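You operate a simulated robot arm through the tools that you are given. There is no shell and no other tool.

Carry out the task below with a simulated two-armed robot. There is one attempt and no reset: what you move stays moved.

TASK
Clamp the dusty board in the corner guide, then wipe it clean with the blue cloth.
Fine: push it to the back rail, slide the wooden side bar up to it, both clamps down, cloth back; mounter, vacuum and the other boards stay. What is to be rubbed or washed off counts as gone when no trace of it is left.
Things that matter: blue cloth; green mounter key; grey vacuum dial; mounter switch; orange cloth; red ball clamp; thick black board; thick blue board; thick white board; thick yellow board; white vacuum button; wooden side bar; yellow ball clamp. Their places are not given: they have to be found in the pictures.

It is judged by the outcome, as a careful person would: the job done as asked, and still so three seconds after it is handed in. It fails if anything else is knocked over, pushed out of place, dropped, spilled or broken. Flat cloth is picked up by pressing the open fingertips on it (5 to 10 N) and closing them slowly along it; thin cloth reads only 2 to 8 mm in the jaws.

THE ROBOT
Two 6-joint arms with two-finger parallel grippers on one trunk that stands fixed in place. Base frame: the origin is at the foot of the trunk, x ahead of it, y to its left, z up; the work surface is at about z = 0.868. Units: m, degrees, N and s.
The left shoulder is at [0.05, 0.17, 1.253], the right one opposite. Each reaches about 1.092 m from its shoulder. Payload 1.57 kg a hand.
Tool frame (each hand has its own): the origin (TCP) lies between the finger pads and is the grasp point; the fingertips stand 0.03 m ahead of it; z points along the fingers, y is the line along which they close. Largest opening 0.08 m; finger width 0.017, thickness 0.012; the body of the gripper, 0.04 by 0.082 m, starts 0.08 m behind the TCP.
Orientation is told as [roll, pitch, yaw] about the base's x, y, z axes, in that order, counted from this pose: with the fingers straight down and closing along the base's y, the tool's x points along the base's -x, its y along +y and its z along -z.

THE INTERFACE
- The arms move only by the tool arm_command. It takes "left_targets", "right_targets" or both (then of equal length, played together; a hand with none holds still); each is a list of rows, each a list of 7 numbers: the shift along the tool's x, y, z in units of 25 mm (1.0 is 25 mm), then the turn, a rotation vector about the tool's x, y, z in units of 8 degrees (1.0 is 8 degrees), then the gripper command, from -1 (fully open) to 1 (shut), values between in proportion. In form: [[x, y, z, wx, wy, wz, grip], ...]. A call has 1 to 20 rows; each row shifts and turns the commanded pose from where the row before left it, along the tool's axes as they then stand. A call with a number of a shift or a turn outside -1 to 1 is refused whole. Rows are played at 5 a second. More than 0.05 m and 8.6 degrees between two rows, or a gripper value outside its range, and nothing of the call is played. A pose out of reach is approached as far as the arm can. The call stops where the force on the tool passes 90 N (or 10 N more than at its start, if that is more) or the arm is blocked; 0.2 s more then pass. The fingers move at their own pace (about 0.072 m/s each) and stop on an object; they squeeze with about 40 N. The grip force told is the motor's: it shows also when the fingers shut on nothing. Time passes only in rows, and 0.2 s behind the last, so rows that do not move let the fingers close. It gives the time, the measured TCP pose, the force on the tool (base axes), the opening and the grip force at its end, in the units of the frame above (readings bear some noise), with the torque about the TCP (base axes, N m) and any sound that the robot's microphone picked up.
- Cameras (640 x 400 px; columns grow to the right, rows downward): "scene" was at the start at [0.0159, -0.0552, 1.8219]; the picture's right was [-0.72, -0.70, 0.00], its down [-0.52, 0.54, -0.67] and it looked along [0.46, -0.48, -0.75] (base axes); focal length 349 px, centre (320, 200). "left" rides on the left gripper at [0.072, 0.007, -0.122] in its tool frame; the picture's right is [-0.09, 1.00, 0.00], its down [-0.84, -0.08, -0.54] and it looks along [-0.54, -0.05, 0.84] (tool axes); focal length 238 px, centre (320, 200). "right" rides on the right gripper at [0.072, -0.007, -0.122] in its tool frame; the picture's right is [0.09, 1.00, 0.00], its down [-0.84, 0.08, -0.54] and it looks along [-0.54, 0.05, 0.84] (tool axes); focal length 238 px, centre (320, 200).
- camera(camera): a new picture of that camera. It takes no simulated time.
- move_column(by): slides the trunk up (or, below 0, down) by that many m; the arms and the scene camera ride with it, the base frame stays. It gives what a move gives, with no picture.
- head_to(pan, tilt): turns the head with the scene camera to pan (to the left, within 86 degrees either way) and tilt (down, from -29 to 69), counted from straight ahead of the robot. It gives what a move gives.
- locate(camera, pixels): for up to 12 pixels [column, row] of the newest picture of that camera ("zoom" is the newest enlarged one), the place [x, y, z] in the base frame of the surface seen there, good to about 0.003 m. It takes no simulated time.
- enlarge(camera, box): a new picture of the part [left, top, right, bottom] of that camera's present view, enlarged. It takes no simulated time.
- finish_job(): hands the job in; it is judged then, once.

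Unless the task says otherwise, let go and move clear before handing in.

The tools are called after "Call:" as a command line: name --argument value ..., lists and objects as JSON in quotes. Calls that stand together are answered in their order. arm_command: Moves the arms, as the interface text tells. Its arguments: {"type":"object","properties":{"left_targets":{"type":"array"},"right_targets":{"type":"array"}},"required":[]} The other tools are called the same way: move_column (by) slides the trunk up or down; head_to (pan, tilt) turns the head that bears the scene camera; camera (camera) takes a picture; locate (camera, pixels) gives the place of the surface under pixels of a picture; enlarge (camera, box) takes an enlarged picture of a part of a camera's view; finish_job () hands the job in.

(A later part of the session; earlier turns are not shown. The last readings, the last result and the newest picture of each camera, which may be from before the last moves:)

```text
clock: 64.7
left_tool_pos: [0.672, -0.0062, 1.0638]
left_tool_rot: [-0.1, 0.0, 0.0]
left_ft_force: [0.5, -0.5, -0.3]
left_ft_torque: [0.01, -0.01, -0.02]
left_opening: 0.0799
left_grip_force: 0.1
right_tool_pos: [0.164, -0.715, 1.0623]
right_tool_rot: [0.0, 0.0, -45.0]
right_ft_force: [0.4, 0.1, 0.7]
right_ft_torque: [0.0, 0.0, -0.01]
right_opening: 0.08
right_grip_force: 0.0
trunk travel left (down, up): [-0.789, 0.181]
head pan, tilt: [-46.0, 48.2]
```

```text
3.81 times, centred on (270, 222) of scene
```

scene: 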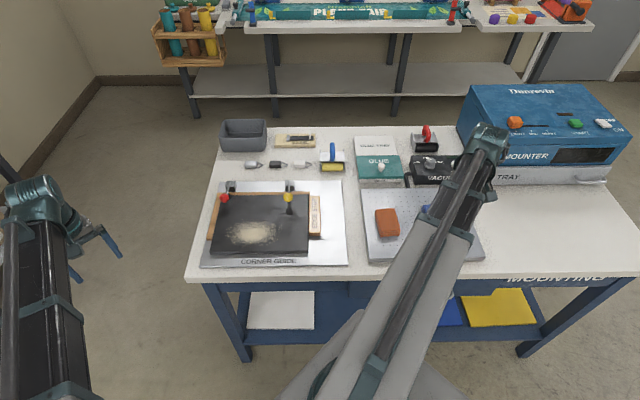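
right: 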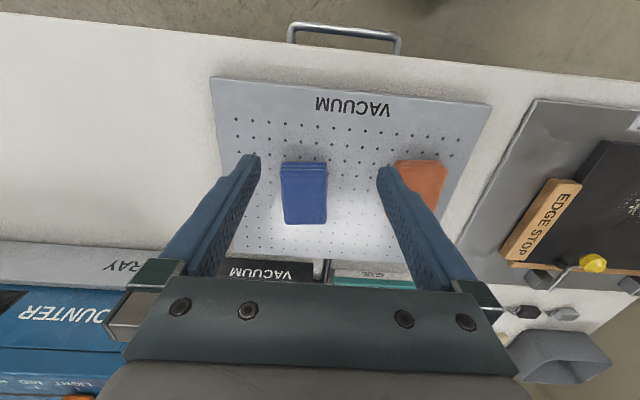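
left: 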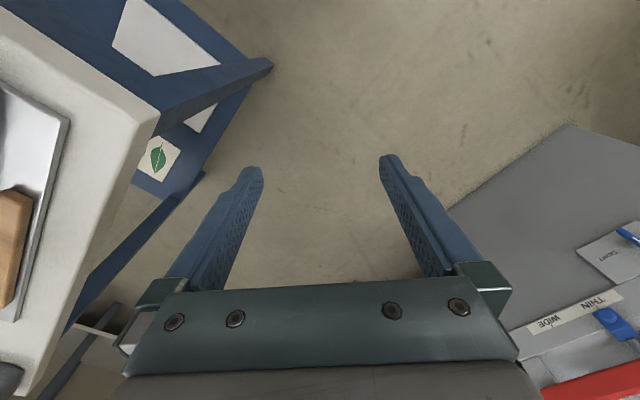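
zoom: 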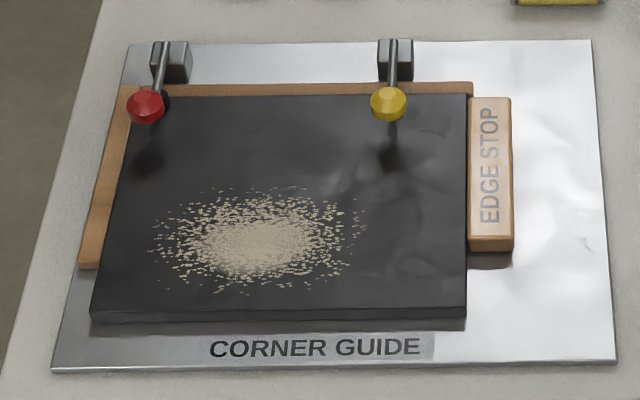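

The cloth is a 55 × 85 mm folded pad, 31 mm thick (top z 0.913), centre about (0.2285,−0.796), turned to about −40°. I'll centre the open fingers over it and turn 5°, then look.

Call:
arm_command --right_targets '[[-0.82, -0.1, 0, 0, 0, 0, -1], [-0.82, -0.1, 0, 0, 0, 0, -1], [-0.82, -0.1, 0, 0, 0, 0, -1], [-0.82, -0.1, 0, 0, 0, 0, -1], [-0.82, -0.07, 0, 0, 0, 0, -1], [0, 0, 0, 0, 0, -0.625, -1], [0, 0, 0, 0, 0, 0, -1]]'

Call:
move_column --by -0.09

Call:
camera --camera "right"

```text
clock: 66.3
left_tool_pos: [0.6719, -0.0055, 1.0635]
left_tool_rot: [0.0, 0.0, 0.0]
left_ft_force: [0.6, 0.2, -0.3]
left_ft_torque: [0.0, -0.04, 0.01]
left_opening: 0.08
left_grip_force: 0.1
right_tool_pos: [0.2303, -0.7961, 1.0629]
right_tool_rot: [0.0, 0.0, -40.0]
right_ft_force: [-1.0, 0.2, 0.0]
right_ft_torque: [-0.01, 0.0, 0.02]
right_opening: 0.0801
right_grip_force: 0.1
trunk travel left (down, up): [-0.789, 0.181]
head pan, tilt: [-46.0, 48.2]
```

```text
clock: 67.6
left_tool_pos: [0.6717, -0.0054, 0.973]
left_tool_rot: [0.0, 0.0, 0.0]
left_ft_force: [0.2, -0.1, -0.5]
left_ft_torque: [0.02, -0.01, 0.04]
left_opening: 0.08
left_grip_force: 0.0
right_tool_pos: [0.2289, -0.7943, 0.9738]
right_tool_rot: [0.0, 0.1, -40.0]
right_ft_force: [-0.2, -0.6, 0.6]
right_ft_torque: [-0.03, 0.01, -0.03]
right_opening: 0.0801
right_grip_force: 0.0
trunk travel left (down, up): [-0.699, 0.271]
head pan, tilt: [-46.0, 48.2]
```

```text
taken
```

right: 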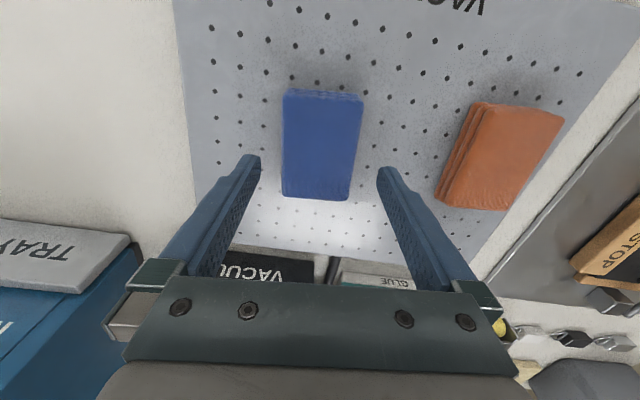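

The tips straddle the cloth, but its edges ((283,95)–(282,198) and (363,100)–(349,200)) suggest I over-turned; about −43.5° fits better. I'll turn back 3.5° and re-measure.

Call:
arm_command --right_targets '[[0, 0, 0, 0, 0, 0.44, -1], [0, 0, 0, 0, 0, 0, -1]]'

Call:
enlarge --camera "right" --box '[230, 70, 410, 220]'

Call:
locate --camera "zoom" --pixels '[[185, 90], [455, 90], [195, 440], [400, 440]]'

```text
clock: 68.2
left_tool_pos: [0.6715, -0.0056, 0.9722]
left_tool_rot: [0.1, 0.0, -0.1]
left_ft_force: [-0.1, 0.2, 0.0]
left_ft_torque: [0.01, 0.0, -0.01]
left_opening: 0.08
left_grip_force: 0.0
right_tool_pos: [0.2293, -0.7941, 0.9728]
right_tool_rot: [0.1, 0.0, -43.6]
right_ft_force: [-0.6, 0.1, 0.6]
right_ft_torque: [0.02, -0.02, -0.02]
right_opening: 0.08
right_grip_force: 0.1
trunk travel left (down, up): [-0.699, 0.271]
head pan, tilt: [-46.0, 48.2]
```

```text
2.67 times, centred on (320, 145) of right
```

zoom: 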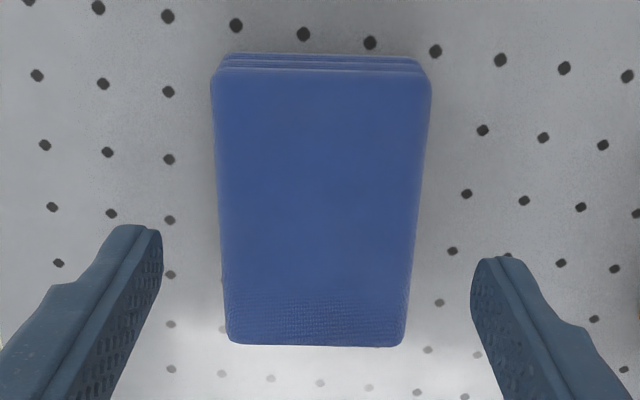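

```text
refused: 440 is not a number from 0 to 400
```

Now the cloth is square and centred between the fingers. Measuring its corners once more, then lowering to grip height.

Call:
locate --camera "zoom" --pixels '[[220, 85], [425, 85], [232, 332], [402, 332], [320, 200], [320, 57], [320, 50], [145, 240], [490, 270]]'

Call:
move_column --by -0.035

Call:
camera --camera "right"

```text
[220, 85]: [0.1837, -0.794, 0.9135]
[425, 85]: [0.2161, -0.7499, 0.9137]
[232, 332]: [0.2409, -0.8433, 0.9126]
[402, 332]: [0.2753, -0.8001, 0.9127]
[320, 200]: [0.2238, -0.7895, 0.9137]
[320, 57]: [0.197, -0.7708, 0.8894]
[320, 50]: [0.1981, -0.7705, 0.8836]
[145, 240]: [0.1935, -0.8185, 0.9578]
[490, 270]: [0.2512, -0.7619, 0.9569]
```

```text
clock: 69.0
left_tool_pos: [0.6723, -0.0057, 0.9375]
left_tool_rot: [0.0, 0.1, 0.0]
left_ft_force: [-0.5, 0.8, 0.9]
left_ft_torque: [0.05, 0.02, -0.01]
left_opening: 0.08
left_grip_force: 0.1
right_tool_pos: [0.2275, -0.7956, 0.9384]
right_tool_rot: [0.0, 0.0, -43.5]
right_ft_force: [0.7, -0.4, 0.6]
right_ft_torque: [0.03, 0.0, -0.02]
right_opening: 0.0801
right_grip_force: 0.0
trunk travel left (down, up): [-0.664, 0.306]
head pan, tilt: [-46.0, 48.2]
```

```text
taken
```

right: 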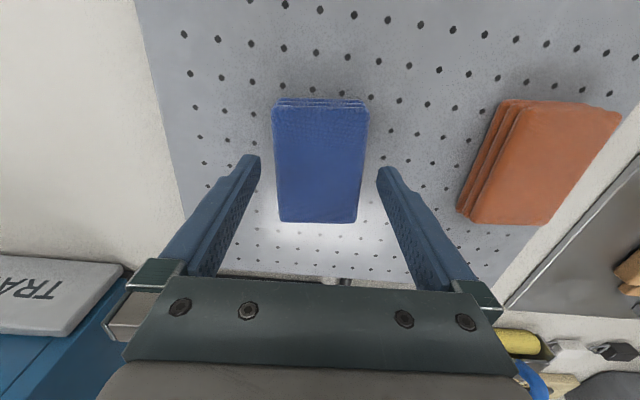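

Hand is centred on the cloth (0.229,−0.797). I'll lower 14 mm so the tips are at ~0.894, leaving about 11 mm of cloth below them, and close slowly.

Call:
move_column --by -0.014

Call:
arm_command --right_targets '[[0, 0, 0, 0, 0, 0, 0], [0, 0, 0, 0, 0, 0, 0.2], [0, 0, 0, 0, 0, 0, 0.3], [0, 0, 0, 0, 0, 0, 0.4], [0, 0, 0, 0, 0, 0, 0.4]]'

Call:
camera --camera "right"

```text
clock: 69.6
left_tool_pos: [0.6721, -0.0065, 0.9248]
left_tool_rot: [0.0, 0.0, 0.0]
left_ft_force: [-0.6, 0.2, 0.2]
left_ft_torque: [0.01, -0.02, -0.02]
left_opening: 0.0803
left_grip_force: 0.1
right_tool_pos: [0.2292, -0.7957, 0.924]
right_tool_rot: [0.0, 0.0, -43.5]
right_ft_force: [-0.2, 1.1, -0.4]
right_ft_torque: [-0.01, -0.01, 0.01]
right_opening: 0.0802
right_grip_force: 0.0
trunk travel left (down, up): [-0.65, 0.32]
head pan, tilt: [-46.0, 48.2]
```

```text
clock: 70.8
left_tool_pos: [0.6716, -0.0062, 0.9244]
left_tool_rot: [-0.1, 0.0, 0.0]
left_ft_force: [-0.4, 0.2, -0.1]
left_ft_torque: [0.0, 0.01, -0.03]
left_opening: 0.0799
left_grip_force: 0.1
right_tool_pos: [0.2288, -0.796, 0.9246]
right_tool_rot: [0.1, -0.1, -43.5]
right_ft_force: [-0.1, -0.4, -0.2]
right_ft_torque: [-0.03, 0.0, -0.01]
right_opening: 0.0618
right_grip_force: 39.7
trunk travel left (down, up): [-0.65, 0.32]
head pan, tilt: [-46.0, 48.2]
```

```text
taken
```

right: 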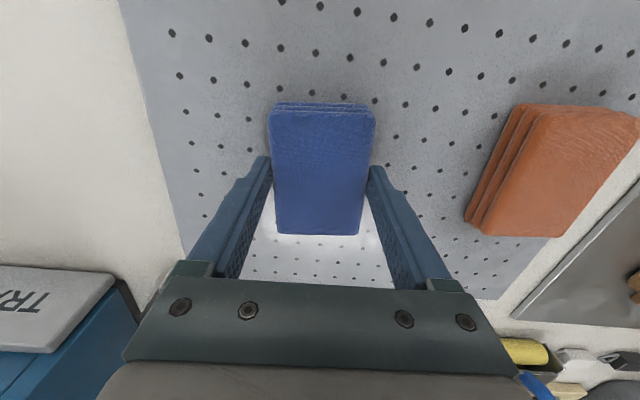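

The fingers stopped at 62 mm with 40 N: the cloth is gripped firmly. I'll set full grip and lift 30 mm to check it holds.

Call:
arm_command --right_targets '[[0, 0, 0, 0, 0, 0, 1], [0, 0, 0, 0, 0, 0, 1], [0, 0, 0, 0, 0, 0, 1]]'

Call:
move_column --by 0.03

Call:
camera --camera "right"

```text
clock: 71.6
left_tool_pos: [0.672, -0.0057, 0.9243]
left_tool_rot: [0.1, 0.0, 0.0]
left_ft_force: [-0.6, -0.1, 0.6]
left_ft_torque: [0.04, -0.03, -0.01]
left_opening: 0.0801
left_grip_force: 0.1
right_tool_pos: [0.2282, -0.7954, 0.924]
right_tool_rot: [0.0, 0.1, -43.5]
right_ft_force: [-0.3, -0.6, 0.3]
right_ft_torque: [0.0, 0.0, 0.04]
right_opening: 0.0618
right_grip_force: 39.7
trunk travel left (down, up): [-0.65, 0.32]
head pan, tilt: [-46.0, 48.2]
```

```text
clock: 72.3
left_tool_pos: [0.6723, -0.0064, 0.9542]
left_tool_rot: [0.0, 0.0, 0.0]
left_ft_force: [-0.2, -0.2, -0.4]
left_ft_torque: [0.01, 0.01, -0.01]
left_opening: 0.0799
left_grip_force: 0.0
right_tool_pos: [0.2295, -0.7949, 0.954]
right_tool_rot: [0.0, 0.0, -43.5]
right_ft_force: [0.5, -1.0, -0.2]
right_ft_torque: [0.0, 0.01, -0.02]
right_opening: 0.0
right_grip_force: 21.0
trunk travel left (down, up): [-0.68, 0.29]
head pan, tilt: [-46.0, 48.2]
```

```text
taken
```

right: 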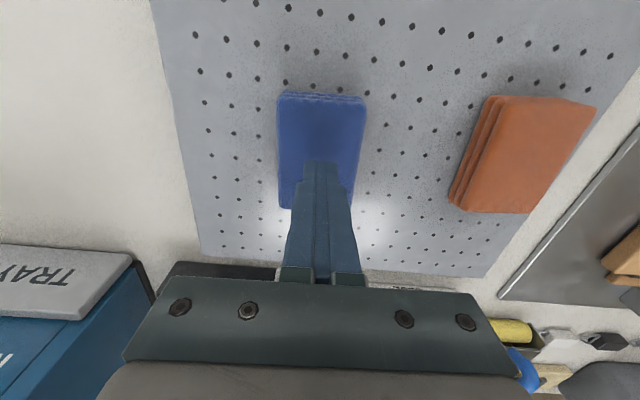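

The cloth slipped out and stayed in place; the fingers shut above it, so that grip was too shallow. I'll reopen, re-check position, and grip deeper.

Call:
arm_command --right_targets '[[0, 0, 0, 0, 0, 0, -1], [0, 0, 0, 0, 0, 0, -1], [0, 0, 0, 0, 0, 0, -1], [0, 0, 0, 0, 0, 0, -1]]'

Call:
enlarge --camera "right" --box '[230, 70, 410, 220]'

Call:
locate --camera "zoom" --pixels '[[200, 110], [460, 110], [230, 340], [410, 340], [320, 200]]'

Call:
camera --camera "right"

```text
clock: 73.3
left_tool_pos: [0.6721, -0.0053, 0.9546]
left_tool_rot: [0.0, 0.1, 0.0]
left_ft_force: [0.3, -0.4, 0.2]
left_ft_torque: [0.01, 0.0, -0.01]
left_opening: 0.0799
left_grip_force: 0.0
right_tool_pos: [0.2287, -0.7946, 0.9548]
right_tool_rot: [0.0, -0.1, -43.6]
right_ft_force: [-0.1, 0.2, -0.5]
right_ft_torque: [0.03, 0.02, -0.02]
right_opening: 0.0805
right_grip_force: 0.1
trunk travel left (down, up): [-0.68, 0.29]
head pan, tilt: [-46.0, 48.2]
```

```text
2.67 times, centred on (320, 145) of right
```

zoom: 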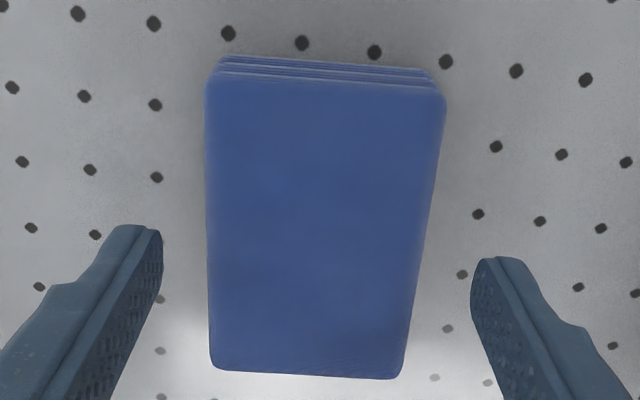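

```text
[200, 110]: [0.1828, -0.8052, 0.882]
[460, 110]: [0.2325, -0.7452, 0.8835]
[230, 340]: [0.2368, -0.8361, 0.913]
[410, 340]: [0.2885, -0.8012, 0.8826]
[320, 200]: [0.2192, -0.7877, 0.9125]
```

```text
taken
```

right: 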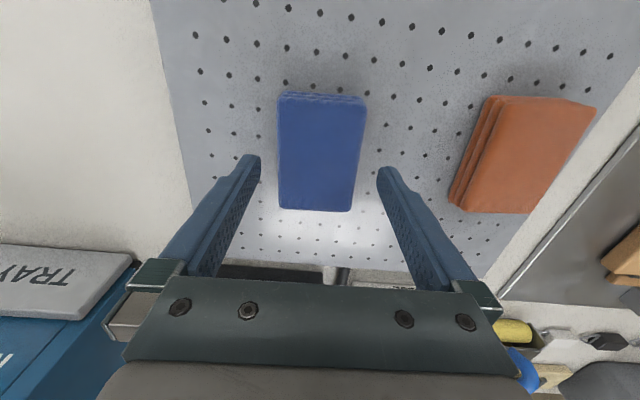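

The cloth turned about 4° during the slip but is otherwise in place. I'll re-align the hand and measure before the deeper grip.

Call:
arm_command --right_targets '[[0, 0, 0, 0, 0, 0.5, -1], [0, 0, 0, 0, 0, 0, -1]]'

Call:
enlarge --camera "right" --box '[230, 70, 410, 220]'

Call:
locate --camera "zoom" --pixels '[[225, 100], [430, 100], [225, 350], [405, 350], [320, 200], [145, 240], [490, 270], [320, 65]]'

```text
clock: 73.9
left_tool_pos: [0.6723, -0.0055, 0.955]
left_tool_rot: [0.0, -0.1, 0.0]
left_ft_force: [0.1, -0.3, 1.1]
left_ft_torque: [-0.01, 0.0, -0.01]
left_opening: 0.0798
left_grip_force: 0.0
right_tool_pos: [0.2292, -0.7968, 0.9545]
right_tool_rot: [0.1, 0.0, -47.5]
right_ft_force: [-0.5, -0.3, -0.2]
right_ft_torque: [-0.01, -0.01, 0.01]
right_opening: 0.0801
right_grip_force: 0.0
trunk travel left (down, up): [-0.68, 0.29]
head pan, tilt: [-46.0, 48.2]
```

```text
2.67 times, centred on (320, 145) of right
```

zoom: 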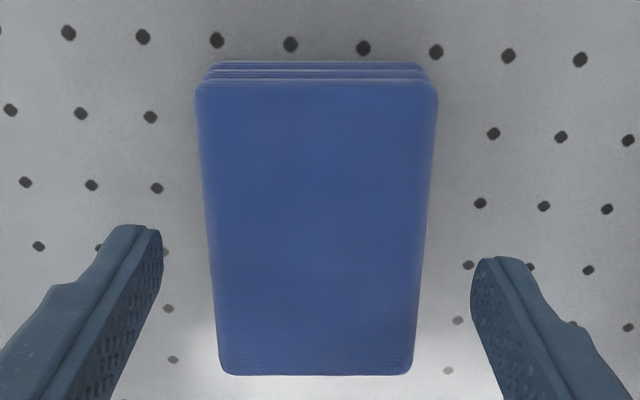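

```text
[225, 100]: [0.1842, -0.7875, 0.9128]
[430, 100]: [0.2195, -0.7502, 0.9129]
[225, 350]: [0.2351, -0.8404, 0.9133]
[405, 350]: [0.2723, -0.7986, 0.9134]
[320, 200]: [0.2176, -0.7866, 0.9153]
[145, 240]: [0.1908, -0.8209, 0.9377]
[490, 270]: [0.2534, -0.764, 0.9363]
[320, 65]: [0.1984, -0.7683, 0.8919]
```

Square and centred again. Lowering to tips ≈0.887 (4 mm above the plate) for a full-depth grip.

Call:
move_column --by -0.0375

Call:
arm_command --right_targets '[[0, 0, 0, 0, 0, 0, 0], [0, 0, 0, 0, 0, 0, 0.3], [0, 0, 0, 0, 0, 0, 0.6], [0, 0, 0, 0, 0, 0, 1], [0, 0, 0, 0, 0, 0, 1], [0, 0, 0, 0, 0, 0, 1]]'

Call:
move_column --by 0.004

Call:
camera --camera "right"

```text
clock: 74.8
left_tool_pos: [0.6716, -0.0056, 0.9169]
left_tool_rot: [0.0, 0.0, -0.1]
left_ft_force: [-0.2, -0.3, 0.0]
left_ft_torque: [0.0, 0.01, 0.0]
left_opening: 0.0797
left_grip_force: 0.1
right_tool_pos: [0.2288, -0.7952, 0.9168]
right_tool_rot: [-0.1, 0.0, -47.6]
right_ft_force: [-0.5, -0.4, 0.4]
right_ft_torque: [0.0, 0.01, -0.03]
right_opening: 0.0801
right_grip_force: 0.2
trunk travel left (down, up): [-0.642, 0.328]
head pan, tilt: [-46.0, 48.2]
```

```text
clock: 76.2
left_tool_pos: [0.6714, -0.0054, 0.9156]
left_tool_rot: [0.1, 0.0, -0.1]
left_ft_force: [-0.2, 0.0, -0.5]
left_ft_torque: [0.0, 0.0, -0.05]
left_opening: 0.08
left_grip_force: 0.1
right_tool_pos: [0.2294, -0.7957, 0.9164]
right_tool_rot: [0.0, -0.1, -47.6]
right_ft_force: [0.4, -0.4, 0.0]
right_ft_torque: [-0.04, 0.02, 0.03]
right_opening: 0.0622
right_grip_force: 40.2
trunk travel left (down, up): [-0.642, 0.328]
head pan, tilt: [-46.0, 48.2]
```

```text
clock: 76.7
left_tool_pos: [0.6715, -0.0048, 0.9199]
left_tool_rot: [-0.1, 0.0, 0.0]
left_ft_force: [-0.8, 0.0, 0.1]
left_ft_torque: [-0.03, -0.02, 0.01]
left_opening: 0.0799
left_grip_force: 0.1
right_tool_pos: [0.2303, -0.7956, 0.9216]
right_tool_rot: [0.1, 0.0, -47.6]
right_ft_force: [-0.2, 0.1, -1.4]
right_ft_torque: [0.01, 0.01, -0.03]
right_opening: 0.0621
right_grip_force: 39.9
trunk travel left (down, up): [-0.646, 0.324]
head pan, tilt: [-46.0, 48.2]
```

```text
taken
```

right: 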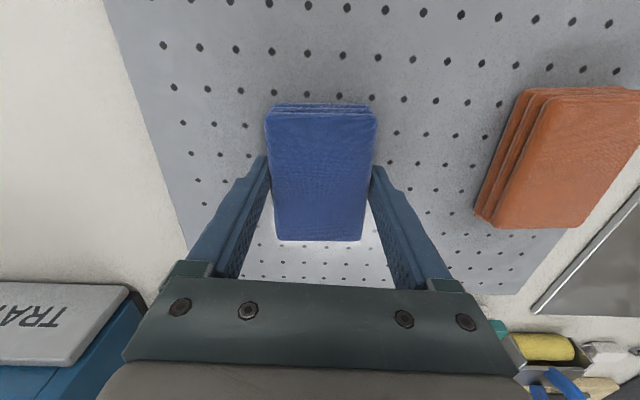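

Grip holds at 62 mm, 40 N. I'll lift another 6 mm and check whether the cloth's top rises with the hand.

Call:
move_column --by 0.006

Call:
enlarge --camera "right" --box '[230, 80, 410, 260]'

Call:
locate --camera "zoom" --pixels '[[320, 100], [320, 200], [320, 300], [320, 60], [320, 375], [240, 200], [400, 200]]'

```text
clock: 77.2
left_tool_pos: [0.6718, -0.0056, 0.9263]
left_tool_rot: [0.1, 0.0, 0.0]
left_ft_force: [0.6, 0.2, 0.4]
left_ft_torque: [-0.01, 0.05, -0.02]
left_opening: 0.0801
left_grip_force: 0.2
right_tool_pos: [0.2288, -0.7964, 0.9264]
right_tool_rot: [0.1, -0.1, -47.6]
right_ft_force: [0.2, 0.0, -1.1]
right_ft_torque: [-0.01, 0.03, 0.0]
right_opening: 0.062
right_grip_force: 39.5
trunk travel left (down, up): [-0.652, 0.318]
head pan, tilt: [-46.0, 48.2]
```

```text
2.22 times, centred on (320, 170) of right
```

zoom: 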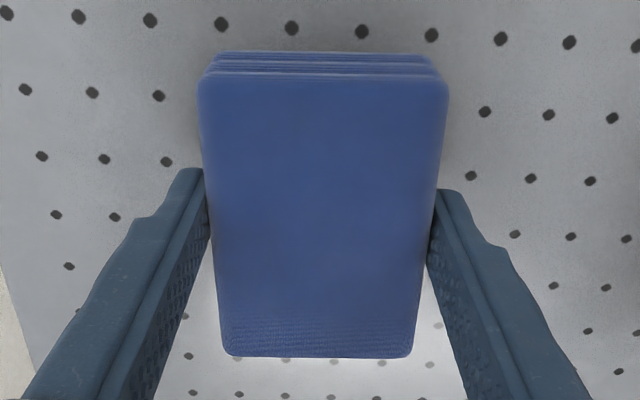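

```text
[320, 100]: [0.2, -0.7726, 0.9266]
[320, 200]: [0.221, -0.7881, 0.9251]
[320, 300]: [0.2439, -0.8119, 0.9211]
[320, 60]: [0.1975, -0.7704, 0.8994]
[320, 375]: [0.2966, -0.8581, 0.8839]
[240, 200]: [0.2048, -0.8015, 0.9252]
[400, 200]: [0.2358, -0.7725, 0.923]
```

The cloth top rose to about 0.925 along with the hand, so this grip works. I'll lift a further 30 mm and check for slip.

Call:
move_column --by 0.03

Call:
camera --camera "right"

Call:
locate --camera "right" --pixels '[[320, 125], [320, 170], [320, 215], [295, 170], [345, 170], [320, 107]]'

Call:
camera --camera "scene"

```text
clock: 78.0
left_tool_pos: [0.6722, -0.0058, 0.9567]
left_tool_rot: [0.0, 0.0, 0.1]
left_ft_force: [0.3, 0.3, -0.3]
left_ft_torque: [0.01, -0.02, -0.04]
left_opening: 0.0801
left_grip_force: 0.1
right_tool_pos: [0.2295, -0.7949, 0.9578]
right_tool_rot: [0.1, 0.1, -47.5]
right_ft_force: [-0.4, 0.2, -1.2]
right_ft_torque: [0.0, -0.01, -0.01]
right_opening: 0.0619
right_grip_force: 39.3
trunk travel left (down, up): [-0.682, 0.288]
head pan, tilt: [-46.0, 48.2]
```

```text
taken
```

right: 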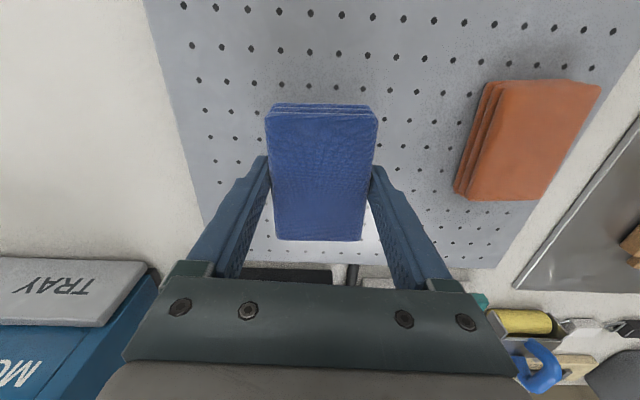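

```text
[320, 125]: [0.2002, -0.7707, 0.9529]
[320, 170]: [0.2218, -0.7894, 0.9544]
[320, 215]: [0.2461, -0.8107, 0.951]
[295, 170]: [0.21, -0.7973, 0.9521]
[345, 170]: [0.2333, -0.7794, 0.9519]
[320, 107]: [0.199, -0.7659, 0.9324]
```

```text
taken
```

scene: 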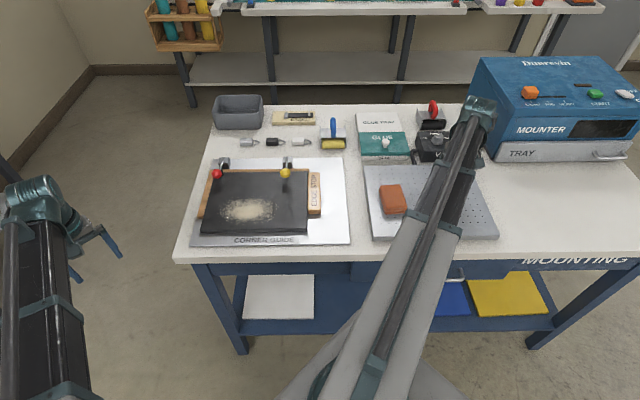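

The cloth is held level (top 0.953). I'll raise another 40 mm for travel and measure the dust patch's extent in the scene view.

Call:
move_column --by 0.04

Call:
enlarge --camera "scene" --box '[195, 165, 335, 255]'

```text
clock: 78.8
left_tool_pos: [0.6723, -0.0059, 0.9971]
left_tool_rot: [0.0, -0.1, 0.0]
left_ft_force: [-0.6, -0.1, 0.5]
left_ft_torque: [0.0, 0.01, -0.03]
left_opening: 0.0802
left_grip_force: 0.0
right_tool_pos: [0.23, -0.7963, 0.9962]
right_tool_rot: [0.1, 0.0, -47.4]
right_ft_force: [-0.2, 0.0, -0.2]
right_ft_torque: [-0.03, -0.02, 0.02]
right_opening: 0.0622
right_grip_force: 40.3
trunk travel left (down, up): [-0.722, 0.248]
head pan, tilt: [-46.0, 48.2]
```

```text
4.44 times, centred on (265, 210) of scene
```

zoom: 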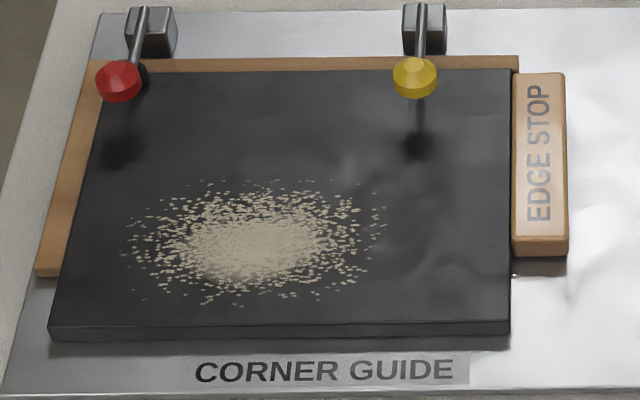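

Call:
locate --camera "zoom" --pixels '[[121, 255], [385, 210], [383, 240], [250, 180], [240, 305], [150, 295], [335, 290], [175, 200], [260, 245], [505, 325], [55, 325], [100, 130]]'

Call:
locate --camera "zoom" --pixels '[[118, 80], [415, 77], [510, 75], [110, 150], [415, 145], [375, 185], [130, 225], [300, 178], [370, 270], [515, 250]]'

```text
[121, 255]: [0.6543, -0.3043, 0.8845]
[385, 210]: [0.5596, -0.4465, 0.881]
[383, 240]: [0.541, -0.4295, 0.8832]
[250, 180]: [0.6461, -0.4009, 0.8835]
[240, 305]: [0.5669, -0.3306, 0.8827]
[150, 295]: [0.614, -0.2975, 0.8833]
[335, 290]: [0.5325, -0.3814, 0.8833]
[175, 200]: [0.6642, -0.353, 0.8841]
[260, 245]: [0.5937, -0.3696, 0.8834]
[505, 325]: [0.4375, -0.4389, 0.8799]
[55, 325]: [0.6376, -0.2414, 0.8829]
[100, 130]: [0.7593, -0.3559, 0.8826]
```

```text
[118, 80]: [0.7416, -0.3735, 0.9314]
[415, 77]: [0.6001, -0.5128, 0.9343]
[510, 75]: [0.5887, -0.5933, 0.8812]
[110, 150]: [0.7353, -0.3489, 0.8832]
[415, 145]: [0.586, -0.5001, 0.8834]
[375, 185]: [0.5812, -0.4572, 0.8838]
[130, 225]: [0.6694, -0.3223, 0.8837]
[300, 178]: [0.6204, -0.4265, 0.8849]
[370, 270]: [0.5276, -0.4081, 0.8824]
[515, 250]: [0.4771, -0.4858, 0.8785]
```

Dust spans about u −0.25…−0.077, v 0.632…0.742 on the board (top z≈0.8835), clear of the balls at v≈0.796. I'll turn to −45° and carry the cloth to the right of the dust, above the board.

Call:
arm_command --right_targets '[[0, 0, 0, 0, 0, -0.31, 1], [0.1283, 0.979, 0, 0, 0, 0, 1], [0.1283, 0.979, 0, 0, 0, 0, 1], [0.1283, 0.979, 0, 0, 0, 0, 1], [0.1283, 0.979, 0, 0, 0, 0, 1], [0.1283, 0.979, 0, 0, 0, 0, 1], [0.1283, 0.979, 0, 0, 0, 0, 1], [0.1283, 0.979, 0, 0, 0, 0, 1], [0.1283, 0.979, 0, 0, 0, 0, 1], [0.1283, 0.979, 0, 0, 0, 0, 1], [0.1283, 0.979, 0, 0, 0, 0, 1], [0.1283, 0.979, 0, 0, 0, 0, 1], [0.1283, 0.979, 0, 0, 0, 0, 1], [0.1283, 0.979, 0, 0, 0, 0, 1], [0.1283, 0.979, 0, 0, 0, 0, 1], [0.1283, 0.979, 0, 0, 0, 0, 1], [0.1283, 0.979, 0, 0, 0, 0, 1], [0.1283, 0.979, 0, 0, 0, 0, 1], [0.1283, 0.979, 0, 0, 0, 0, 1], [0, 0, 0, 0, 0, 0, 1]]'

Call:
camera --camera "right"

Call:
camera --camera "scene"

```text
clock: 83.0
left_tool_pos: [0.672, -0.0054, 0.9964]
left_tool_rot: [0.0, 0.1, 0.0]
left_ft_force: [-0.7, 0.2, -0.7]
left_ft_torque: [-0.02, 0.01, 0.03]
left_opening: 0.0802
left_grip_force: 0.0
right_tool_pos: [0.5012, -0.4436, 0.9975]
right_tool_rot: [0.0, -0.1, -45.0]
right_ft_force: [0.1, -0.5, -0.5]
right_ft_torque: [0.01, 0.01, 0.0]
right_opening: 0.0614
right_grip_force: 40.1
trunk travel left (down, up): [-0.722, 0.248]
head pan, tilt: [-46.0, 48.2]
```

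```text
taken
```

right: 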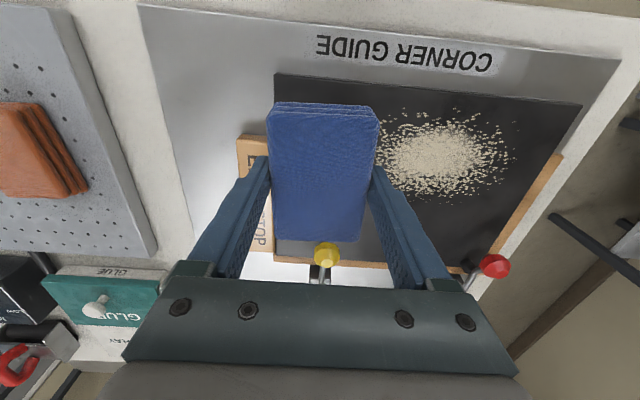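

```text
taken
```

scene: 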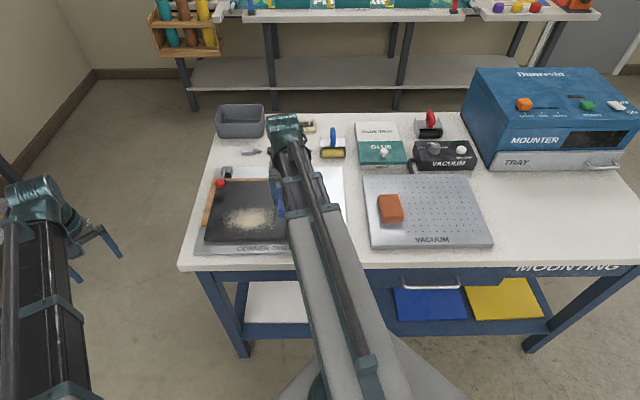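

Cloth is in position just right of the dust. I'll lower 74 mm to just above the board, then 2 mm at a time until contact.

Call:
move_column --by -0.074

Call:
move_column --by -0.003

Call:
move_column --by -0.0015

```text
clock: 84.1
left_tool_pos: [0.671, -0.0057, 0.9222]
left_tool_rot: [0.0, 0.1, 0.0]
left_ft_force: [0.0, -0.1, -0.3]
left_ft_torque: [-0.02, -0.02, 0.01]
left_opening: 0.0799
left_grip_force: 0.1
right_tool_pos: [0.5002, -0.4443, 0.9231]
right_tool_rot: [0.0, -0.1, -44.9]
right_ft_force: [0.7, -0.1, -0.2]
right_ft_torque: [0.03, 0.01, 0.02]
right_opening: 0.0611
right_grip_force: 40.3
trunk travel left (down, up): [-0.648, 0.322]
head pan, tilt: [-46.0, 48.2]
```

```text
clock: 84.7
left_tool_pos: [0.672, -0.0056, 0.9194]
left_tool_rot: [0.0, -0.1, 0.0]
left_ft_force: [0.2, 0.6, 0.1]
left_ft_torque: [-0.01, 0.01, -0.02]
left_opening: 0.08
left_grip_force: 0.0
right_tool_pos: [0.501, -0.4435, 0.9199]
right_tool_rot: [0.1, 0.0, -45.1]
right_ft_force: [-0.1, -1.1, 0.2]
right_ft_torque: [0.01, 0.01, 0.02]
right_opening: 0.0615
right_grip_force: 40.0
trunk travel left (down, up): [-0.645, 0.325]
head pan, tilt: [-46.0, 48.2]
```

```text
clock: 85.2
left_tool_pos: [0.6723, -0.0059, 0.9175]
left_tool_rot: [0.0, 0.0, 0.1]
left_ft_force: [0.4, 0.6, 0.3]
left_ft_torque: [-0.01, 0.0, -0.01]
left_opening: 0.0799
left_grip_force: 0.0
right_tool_pos: [0.5017, -0.4438, 0.9189]
right_tool_rot: [0.0, -0.1, -45.0]
right_ft_force: [1.0, -1.3, 8.0]
right_ft_torque: [0.02, 0.01, 0.16]
right_opening: 0.0612
right_grip_force: 39.8
trunk travel left (down, up): [-0.644, 0.326]
head pan, tilt: [-46.0, 48.2]
```

Contact at 8 N. I'll sweep left across the front strip (21 cm) in 15 mm rows.

Call:
arm_command --right_targets '[[0, 0.6, 0, 0, 0, 0, 1], [0, 0.6, 0, 0, 0, 0, 1], [0, 0.6, 0, 0, 0, 0, 1], [0, 0.6, 0, 0, 0, 0, 1], [0, 0.6, 0, 0, 0, 0, 1], [0, 0, 0, 0, 0, 0, 1]]'

Call:
camera --camera "right"

```text
clock: 86.6
left_tool_pos: [0.6713, -0.0069, 0.9181]
left_tool_rot: [0.0, 0.0, 0.0]
left_ft_force: [-0.7, 0.1, -0.3]
left_ft_torque: [0.02, -0.03, 0.01]
left_opening: 0.0799
left_grip_force: 0.0
right_tool_pos: [0.5542, -0.391, 0.9182]
right_tool_rot: [0.0, 0.0, -45.0]
right_ft_force: [-1.5, -3.5, 8.1]
right_ft_torque: [-0.09, 0.11, 0.08]
right_opening: 0.0613
right_grip_force: 40.3
trunk travel left (down, up): [-0.644, 0.326]
head pan, tilt: [-46.0, 48.2]
```

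```text
taken
```

right: 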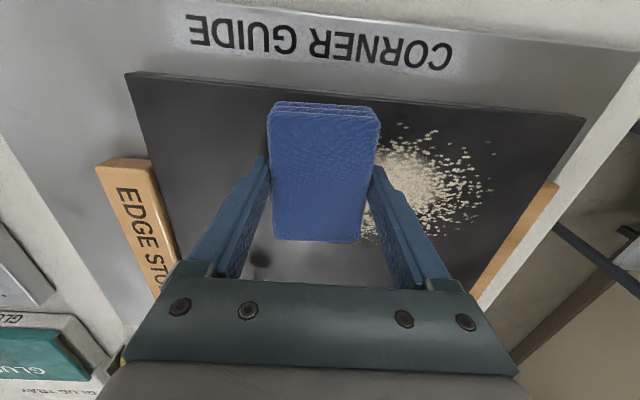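

It's wiping: the swept part at (200,170) is clean with a steady 8 N. Continuing left to near the left rail.

Call:
arm_command --right_targets '[[0, 0.6, 0, 0, 0, 0, 1], [0, 0.6, 0, 0, 0, 0, 1], [0, 0.6, 0, 0, 0, 0, 1], [0, 0.6, 0, 0, 0, 0, 1], [0, 0.6, 0, 0, 0, 0, 1], [0, 0.6, 0, 0, 0, 0, 1], [0, 0.6, 0, 0, 0, 0, 1], [0, 0.6, 0, 0, 0, 0, 1], [0, 0.6, 0, 0, 0, 0, 1], [0, 0, 0, 0, 0, 0, 1]]'

Call:
camera --camera "right"

Call:
camera --camera "scene"

```text
clock: 88.8
left_tool_pos: [0.6715, -0.0055, 0.9183]
left_tool_rot: [-0.1, 0.1, 0.1]
left_ft_force: [0.2, 0.4, -0.5]
left_ft_torque: [-0.03, 0.02, -0.01]
left_opening: 0.0799
left_grip_force: 0.0
right_tool_pos: [0.648, -0.2962, 0.9191]
right_tool_rot: [0.0, 0.0, -45.0]
right_ft_force: [-1.2, -1.2, 6.3]
right_ft_torque: [0.01, 0.06, 0.1]
right_opening: 0.0611
right_grip_force: 39.9
trunk travel left (down, up): [-0.644, 0.326]
head pan, tilt: [-46.0, 48.2]
```

```text
taken
```

right: 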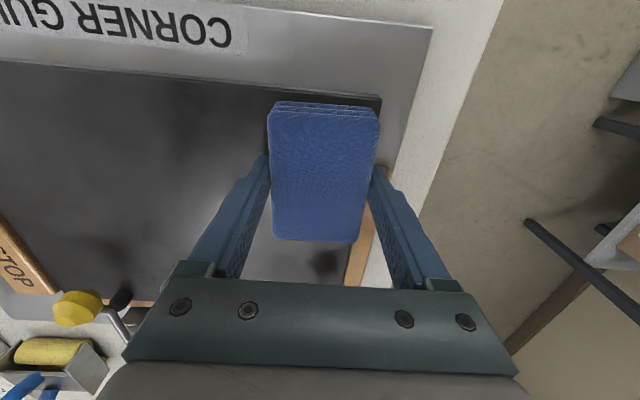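

```text
taken
```

scene: 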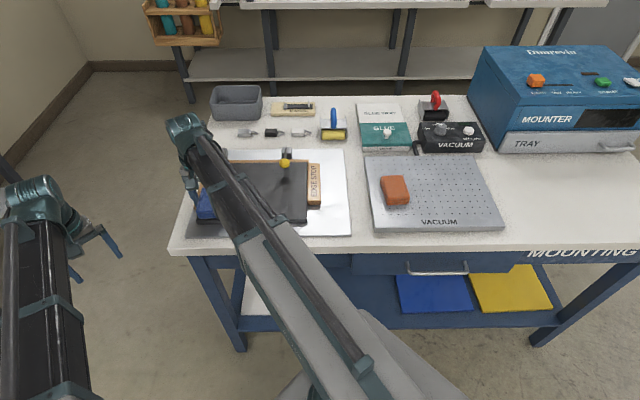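

The swept strip looks clean. I'll shift back 47 mm (cloth edge stays 2 cm short of the balls) and sweep right again for the rear strip.

Call:
arm_command --right_targets '[[-0.5, 0, 0, 0, 0, 0, 1], [-0.5, 0, 0, 0, 0, 0, 1], [-0.5, 0, 0, 0, 0, 0, 1], [-0.38, 0, 0, 0, 0, 0, 1], [0, -0.6, 0, 0, 0, 0, 1], [0, -0.6, 0, 0, 0, 0, 1], [0, -0.6, 0, 0, 0, 0, 1], [0, -0.6, 0, 0, 0, 0, 1], [0, -0.6, 0, 0, 0, 0, 1], [0, -0.6, 0, 0, 0, 0, 1], [0, -0.6, 0, 0, 0, 0, 1], [0, -0.6, 0, 0, 0, 0, 1], [0, -0.6, 0, 0, 0, 0, 1], [0, -0.6, 0, 0, 0, 0, 1], [0, -0.6, 0, 0, 0, 0, 1], [0, -0.6, 0, 0, 0, 0, 1], [0, -0.6, 0, 0, 0, 0, 1], [0, -0.6, 0, 0, 0, 0, 1], [0, 0, 0, 0, 0, 0, 1]]'

Call:
camera --camera "right"

Call:
camera --camera "scene"

```text
clock: 92.8
left_tool_pos: [0.6721, -0.0057, 0.9177]
left_tool_rot: [0.0, 0.1, 0.0]
left_ft_force: [0.9, -0.4, 0.3]
left_ft_torque: [-0.02, -0.03, -0.01]
left_opening: 0.0801
left_grip_force: 0.1
right_tool_pos: [0.533, -0.4774, 0.9188]
right_tool_rot: [0.0, 0.0, -45.0]
right_ft_force: [1.3, 1.4, 3.8]
right_ft_torque: [0.03, -0.05, 0.06]
right_opening: 0.061
right_grip_force: 40.3
trunk travel left (down, up): [-0.644, 0.326]
head pan, tilt: [-46.0, 48.2]
```

```text
taken
```

right: 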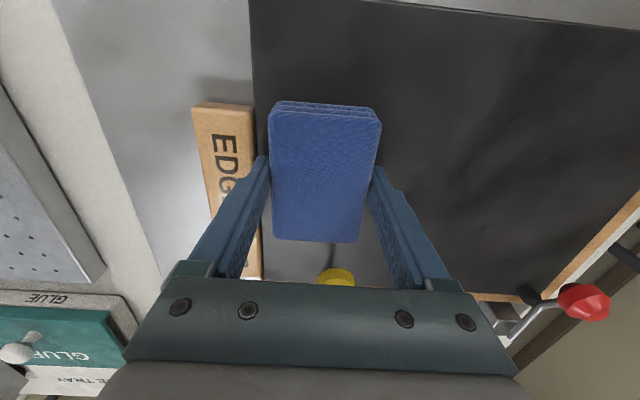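

```text
taken
```

scene: 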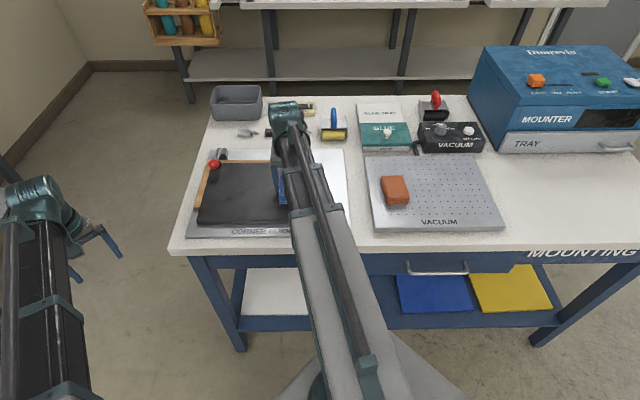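

Both strips are swept. I'll raise the cloth clear of the board and inspect for any remaining specks.

Call:
move_column --by 0.06

Call:
enlarge --camera "right" --box '[240, 0, 640, 250]'

Call:
enlarge --camera "scene" --box '[190, 165, 290, 245]'

Call:
enlarge --camera "right" --box '[380, 0, 560, 120]'

```text
clock: 93.8
left_tool_pos: [0.6725, -0.0057, 0.9777]
left_tool_rot: [0.0, 0.1, 0.0]
left_ft_force: [-1.3, -0.5, -0.7]
left_ft_torque: [-0.01, 0.0, 0.0]
left_opening: 0.0797
left_grip_force: 0.0
right_tool_pos: [0.5341, -0.4773, 0.9774]
right_tool_rot: [0.0, 0.0, -45.0]
right_ft_force: [0.2, 0.3, -0.3]
right_ft_torque: [0.0, 0.01, 0.02]
right_opening: 0.061
right_grip_force: 40.0
trunk travel left (down, up): [-0.704, 0.266]
head pan, tilt: [-46.0, 48.2]
```

```text
1.60 times, centred on (440, 125) of right
```

zoom: 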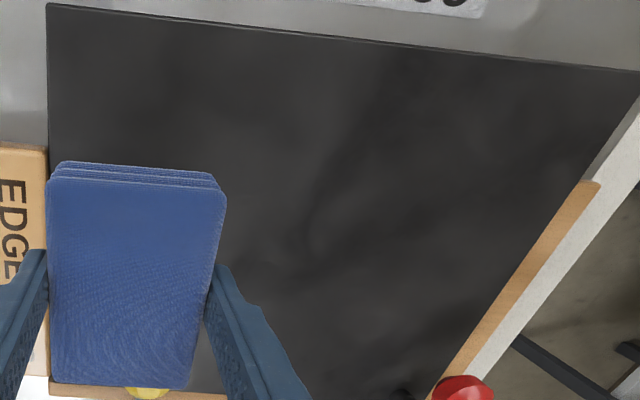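

```text
5.00 times, centred on (240, 205) of scene
```

zoom: 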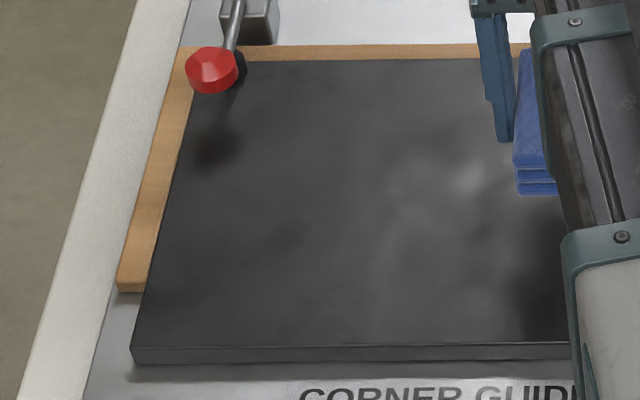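

```text
3.33 times, centred on (470, 60) of right
```

zoom: 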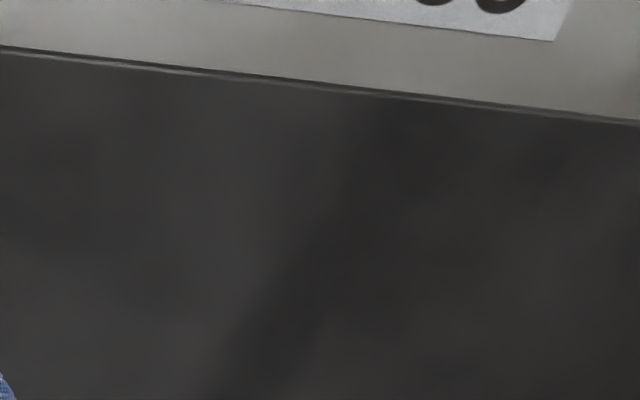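

No specks are visible anywhere on the board in either view. I'll raise 20 mm more, move the cloth partway right, and inspect the whole board unobstructed before putting the cloth back.

Call:
move_column --by 0.03

Call:
arm_command --right_targets '[[0, -0.98, 0, 0, 0, 0, 1], [0, -0.98, 0, 0, 0, 0, 1], [0, -0.98, 0, 0, 0, 0, 1], [0, -0.98, 0, 0, 0, 0, 1], [0, -0.98, 0, 0, 0, 0, 1], [0, -0.98, 0, 0, 0, 0, 1], [0, -0.98, 0, 0, 0, 0, 1], [0, 0, 0, 0, 0, 0, 1]]'

Call:
camera --camera "right"

Call:
enlarge --camera "scene" --box '[190, 165, 340, 265]'

```text
clock: 94.5
left_tool_pos: [0.6726, -0.0058, 1.0082]
left_tool_rot: [0.0, 0.0, 0.0]
left_ft_force: [0.8, 0.1, -1.0]
left_ft_torque: [-0.04, 0.0, 0.0]
left_opening: 0.0799
left_grip_force: 0.0
right_tool_pos: [0.5341, -0.4777, 1.0076]
right_tool_rot: [0.0, 0.1, -45.0]
right_ft_force: [-0.8, -0.1, -0.7]
right_ft_torque: [-0.01, 0.02, -0.01]
right_opening: 0.061
right_grip_force: 39.6
trunk travel left (down, up): [-0.734, 0.236]
head pan, tilt: [-46.0, 48.2]
```

```text
clock: 96.3
left_tool_pos: [0.6722, -0.0043, 1.0091]
left_tool_rot: [0.0, -0.1, 0.2]
left_ft_force: [0.1, 0.3, 0.5]
left_ft_torque: [0.03, 0.0, -0.02]
left_opening: 0.0801
left_grip_force: 0.1
right_tool_pos: [0.4135, -0.5996, 1.0068]
right_tool_rot: [0.0, 0.0, -45.1]
right_ft_force: [-0.4, 0.6, -0.5]
right_ft_torque: [-0.03, 0.0, 0.02]
right_opening: 0.061
right_grip_force: 39.8
trunk travel left (down, up): [-0.734, 0.236]
head pan, tilt: [-46.0, 48.2]
```

```text
taken
```

right: 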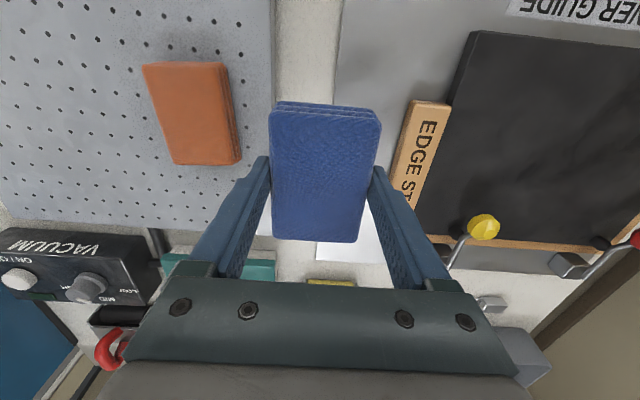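

```text
4.00 times, centred on (265, 215) of scene
```

zoom: 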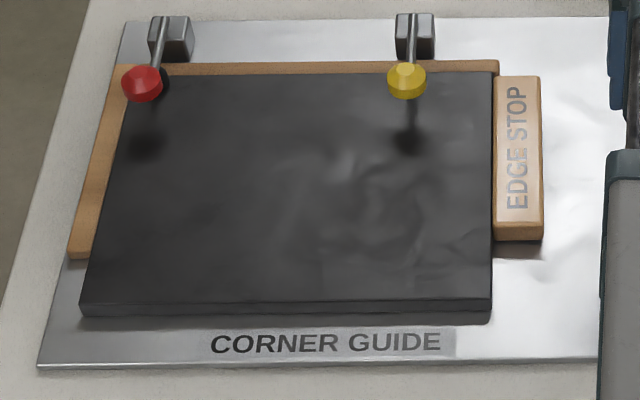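

The board looks fully clean, flush with rails and side bar, both clamps down. I'll zoom further on the formerly dusty area to be certain.

Call:
enlarge --camera "scene" --box '[208, 195, 258, 242]'

Call:
enlarge --camera "scene" --box '[255, 190, 320, 245]'

```text
8.51 times, centred on (233, 218) of scene
```

zoom: 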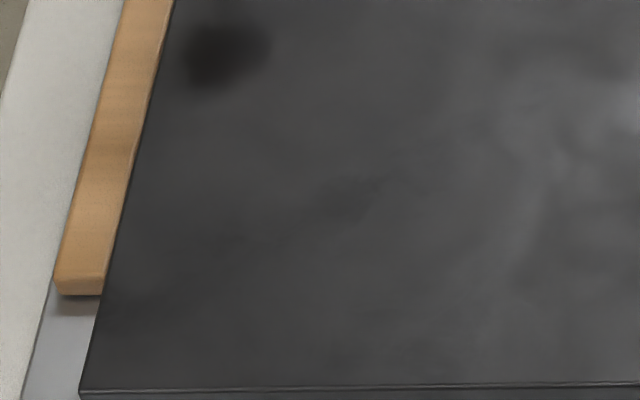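

```text
7.27 times, centred on (288, 218) of scene
```

zoom: 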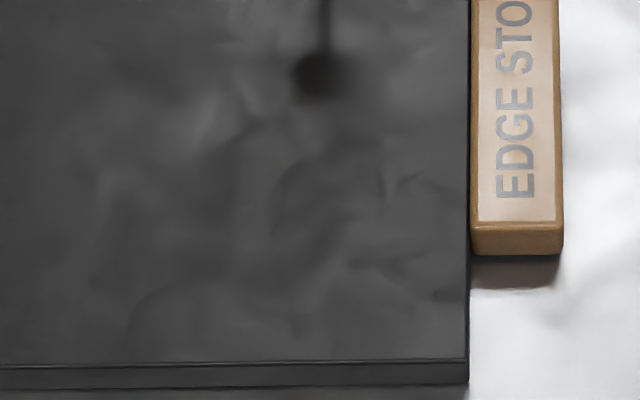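

No trace of dust remains. I'll carry the cloth back over its original place and turn to −43.5° to match how it lay.

Call:
arm_command --right_targets '[[-0.036, -0.979, 0, 0, 0, 0, 1], [-0.036, -0.979, 0, 0, 0, 0, 1], [-0.036, -0.979, 0, 0, 0, 0, 1], [-0.036, -0.979, 0, 0, 0, 0, 1], [-0.036, -0.979, 0, 0, 0, 0, 1], [-0.036, -0.979, 0, 0, 0, 0, 1], [-0.036, -0.979, 0, 0, 0, 0, 1], [-0.036, -0.979, 0, 0, 0, 0, 1], [-0.036, -0.979, 0, 0, 0, 0, 1], [-0.036, -0.979, 0, 0, 0, 0, 1], [-0.036, -0.979, 0, 0, 0, 0, 1], [0, 0, 0, 0, 0, -0.2, 1], [0, 0, 0, 0, 0, 0, 1]]'

Call:
move_column --by -0.08

Call:
camera --camera "right"

```text
clock: 99.1
left_tool_pos: [0.6727, -0.0065, 1.0093]
left_tool_rot: [0.0, 0.0, -0.1]
left_ft_force: [0.8, 0.5, 0.3]
left_ft_torque: [0.0, -0.01, -0.03]
left_opening: 0.0799
left_grip_force: 0.0
right_tool_pos: [0.2287, -0.7946, 1.0079]
right_tool_rot: [0.0, 0.0, -43.5]
right_ft_force: [-0.1, 0.9, -0.2]
right_ft_torque: [0.0, 0.0, 0.0]
right_opening: 0.0607
right_grip_force: 40.4
trunk travel left (down, up): [-0.734, 0.236]
head pan, tilt: [-46.0, 48.2]
```

```text
clock: 100.3
left_tool_pos: [0.6723, -0.0059, 0.9294]
left_tool_rot: [0.0, 0.0, 0.0]
left_ft_force: [1.0, -0.5, -0.6]
left_ft_torque: [0.01, -0.02, -0.02]
left_opening: 0.08
left_grip_force: 0.0
right_tool_pos: [0.2285, -0.7962, 0.9289]
right_tool_rot: [0.0, 0.0, -43.4]
right_ft_force: [-0.3, 0.2, -0.3]
right_ft_torque: [-0.01, -0.03, 0.02]
right_opening: 0.0607
right_grip_force: 40.5
trunk travel left (down, up): [-0.654, 0.316]
head pan, tilt: [-46.0, 48.2]
```

```text
taken
```

right: 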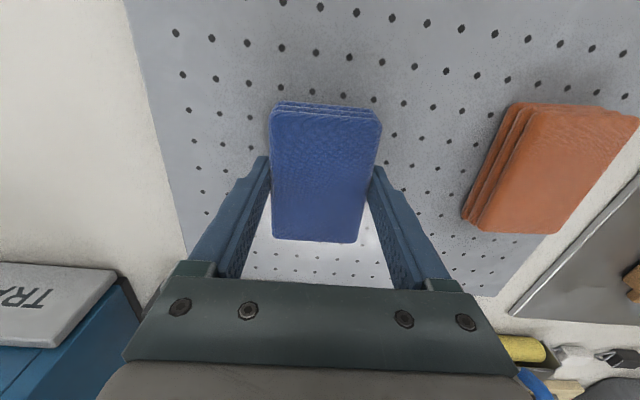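

Above its old place, about 10 mm up. Lowering in small steps until it touches the plate.

Call:
move_column --by -0.009

Call:
move_column --by -0.002

```text
clock: 100.9
left_tool_pos: [0.6723, -0.0055, 0.9193]
left_tool_rot: [0.1, 0.0, 0.0]
left_ft_force: [-0.1, 1.0, -0.7]
left_ft_torque: [0.02, -0.04, 0.06]
left_opening: 0.0799
left_grip_force: 0.1
right_tool_pos: [0.2294, -0.7952, 0.919]
right_tool_rot: [0.0, 0.1, -43.4]
right_ft_force: [0.4, 0.1, -1.1]
right_ft_torque: [0.03, 0.03, 0.01]
right_opening: 0.061
right_grip_force: 40.0
trunk travel left (down, up): [-0.645, 0.325]
head pan, tilt: [-46.0, 48.2]
```

```text
clock: 101.4
left_tool_pos: [0.6726, -0.0043, 0.9163]
left_tool_rot: [0.0, 0.0, 0.0]
left_ft_force: [0.1, -0.1, 0.3]
left_ft_torque: [0.0, 0.03, 0.01]
left_opening: 0.08
left_grip_force: 0.0
right_tool_pos: [0.2292, -0.7962, 0.9164]
right_tool_rot: [0.0, -0.1, -43.4]
right_ft_force: [-0.4, -0.6, -0.5]
right_ft_torque: [-0.02, 0.01, -0.01]
right_opening: 0.061
right_grip_force: 39.6
trunk travel left (down, up): [-0.643, 0.327]
head pan, tilt: [-46.0, 48.2]
```

Call:
move_column --by -0.0015

```text
clock: 101.9
left_tool_pos: [0.6727, -0.0045, 0.9164]
left_tool_rot: [0.0, 0.0, 0.0]
left_ft_force: [0.2, 0.8, -0.8]
left_ft_torque: [0.0, 0.03, 0.02]
left_opening: 0.0799
left_grip_force: 0.0
right_tool_pos: [0.2289, -0.796, 0.9163]
right_tool_rot: [0.0, -0.1, -43.3]
right_ft_force: [0.5, -4.3, 12.1]
right_ft_torque: [0.02, -0.04, 0.0]
right_opening: 0.0607
right_grip_force: 40.3
trunk travel left (down, up): [-0.641, 0.329]
head pan, tilt: [-46.0, 48.2]
```

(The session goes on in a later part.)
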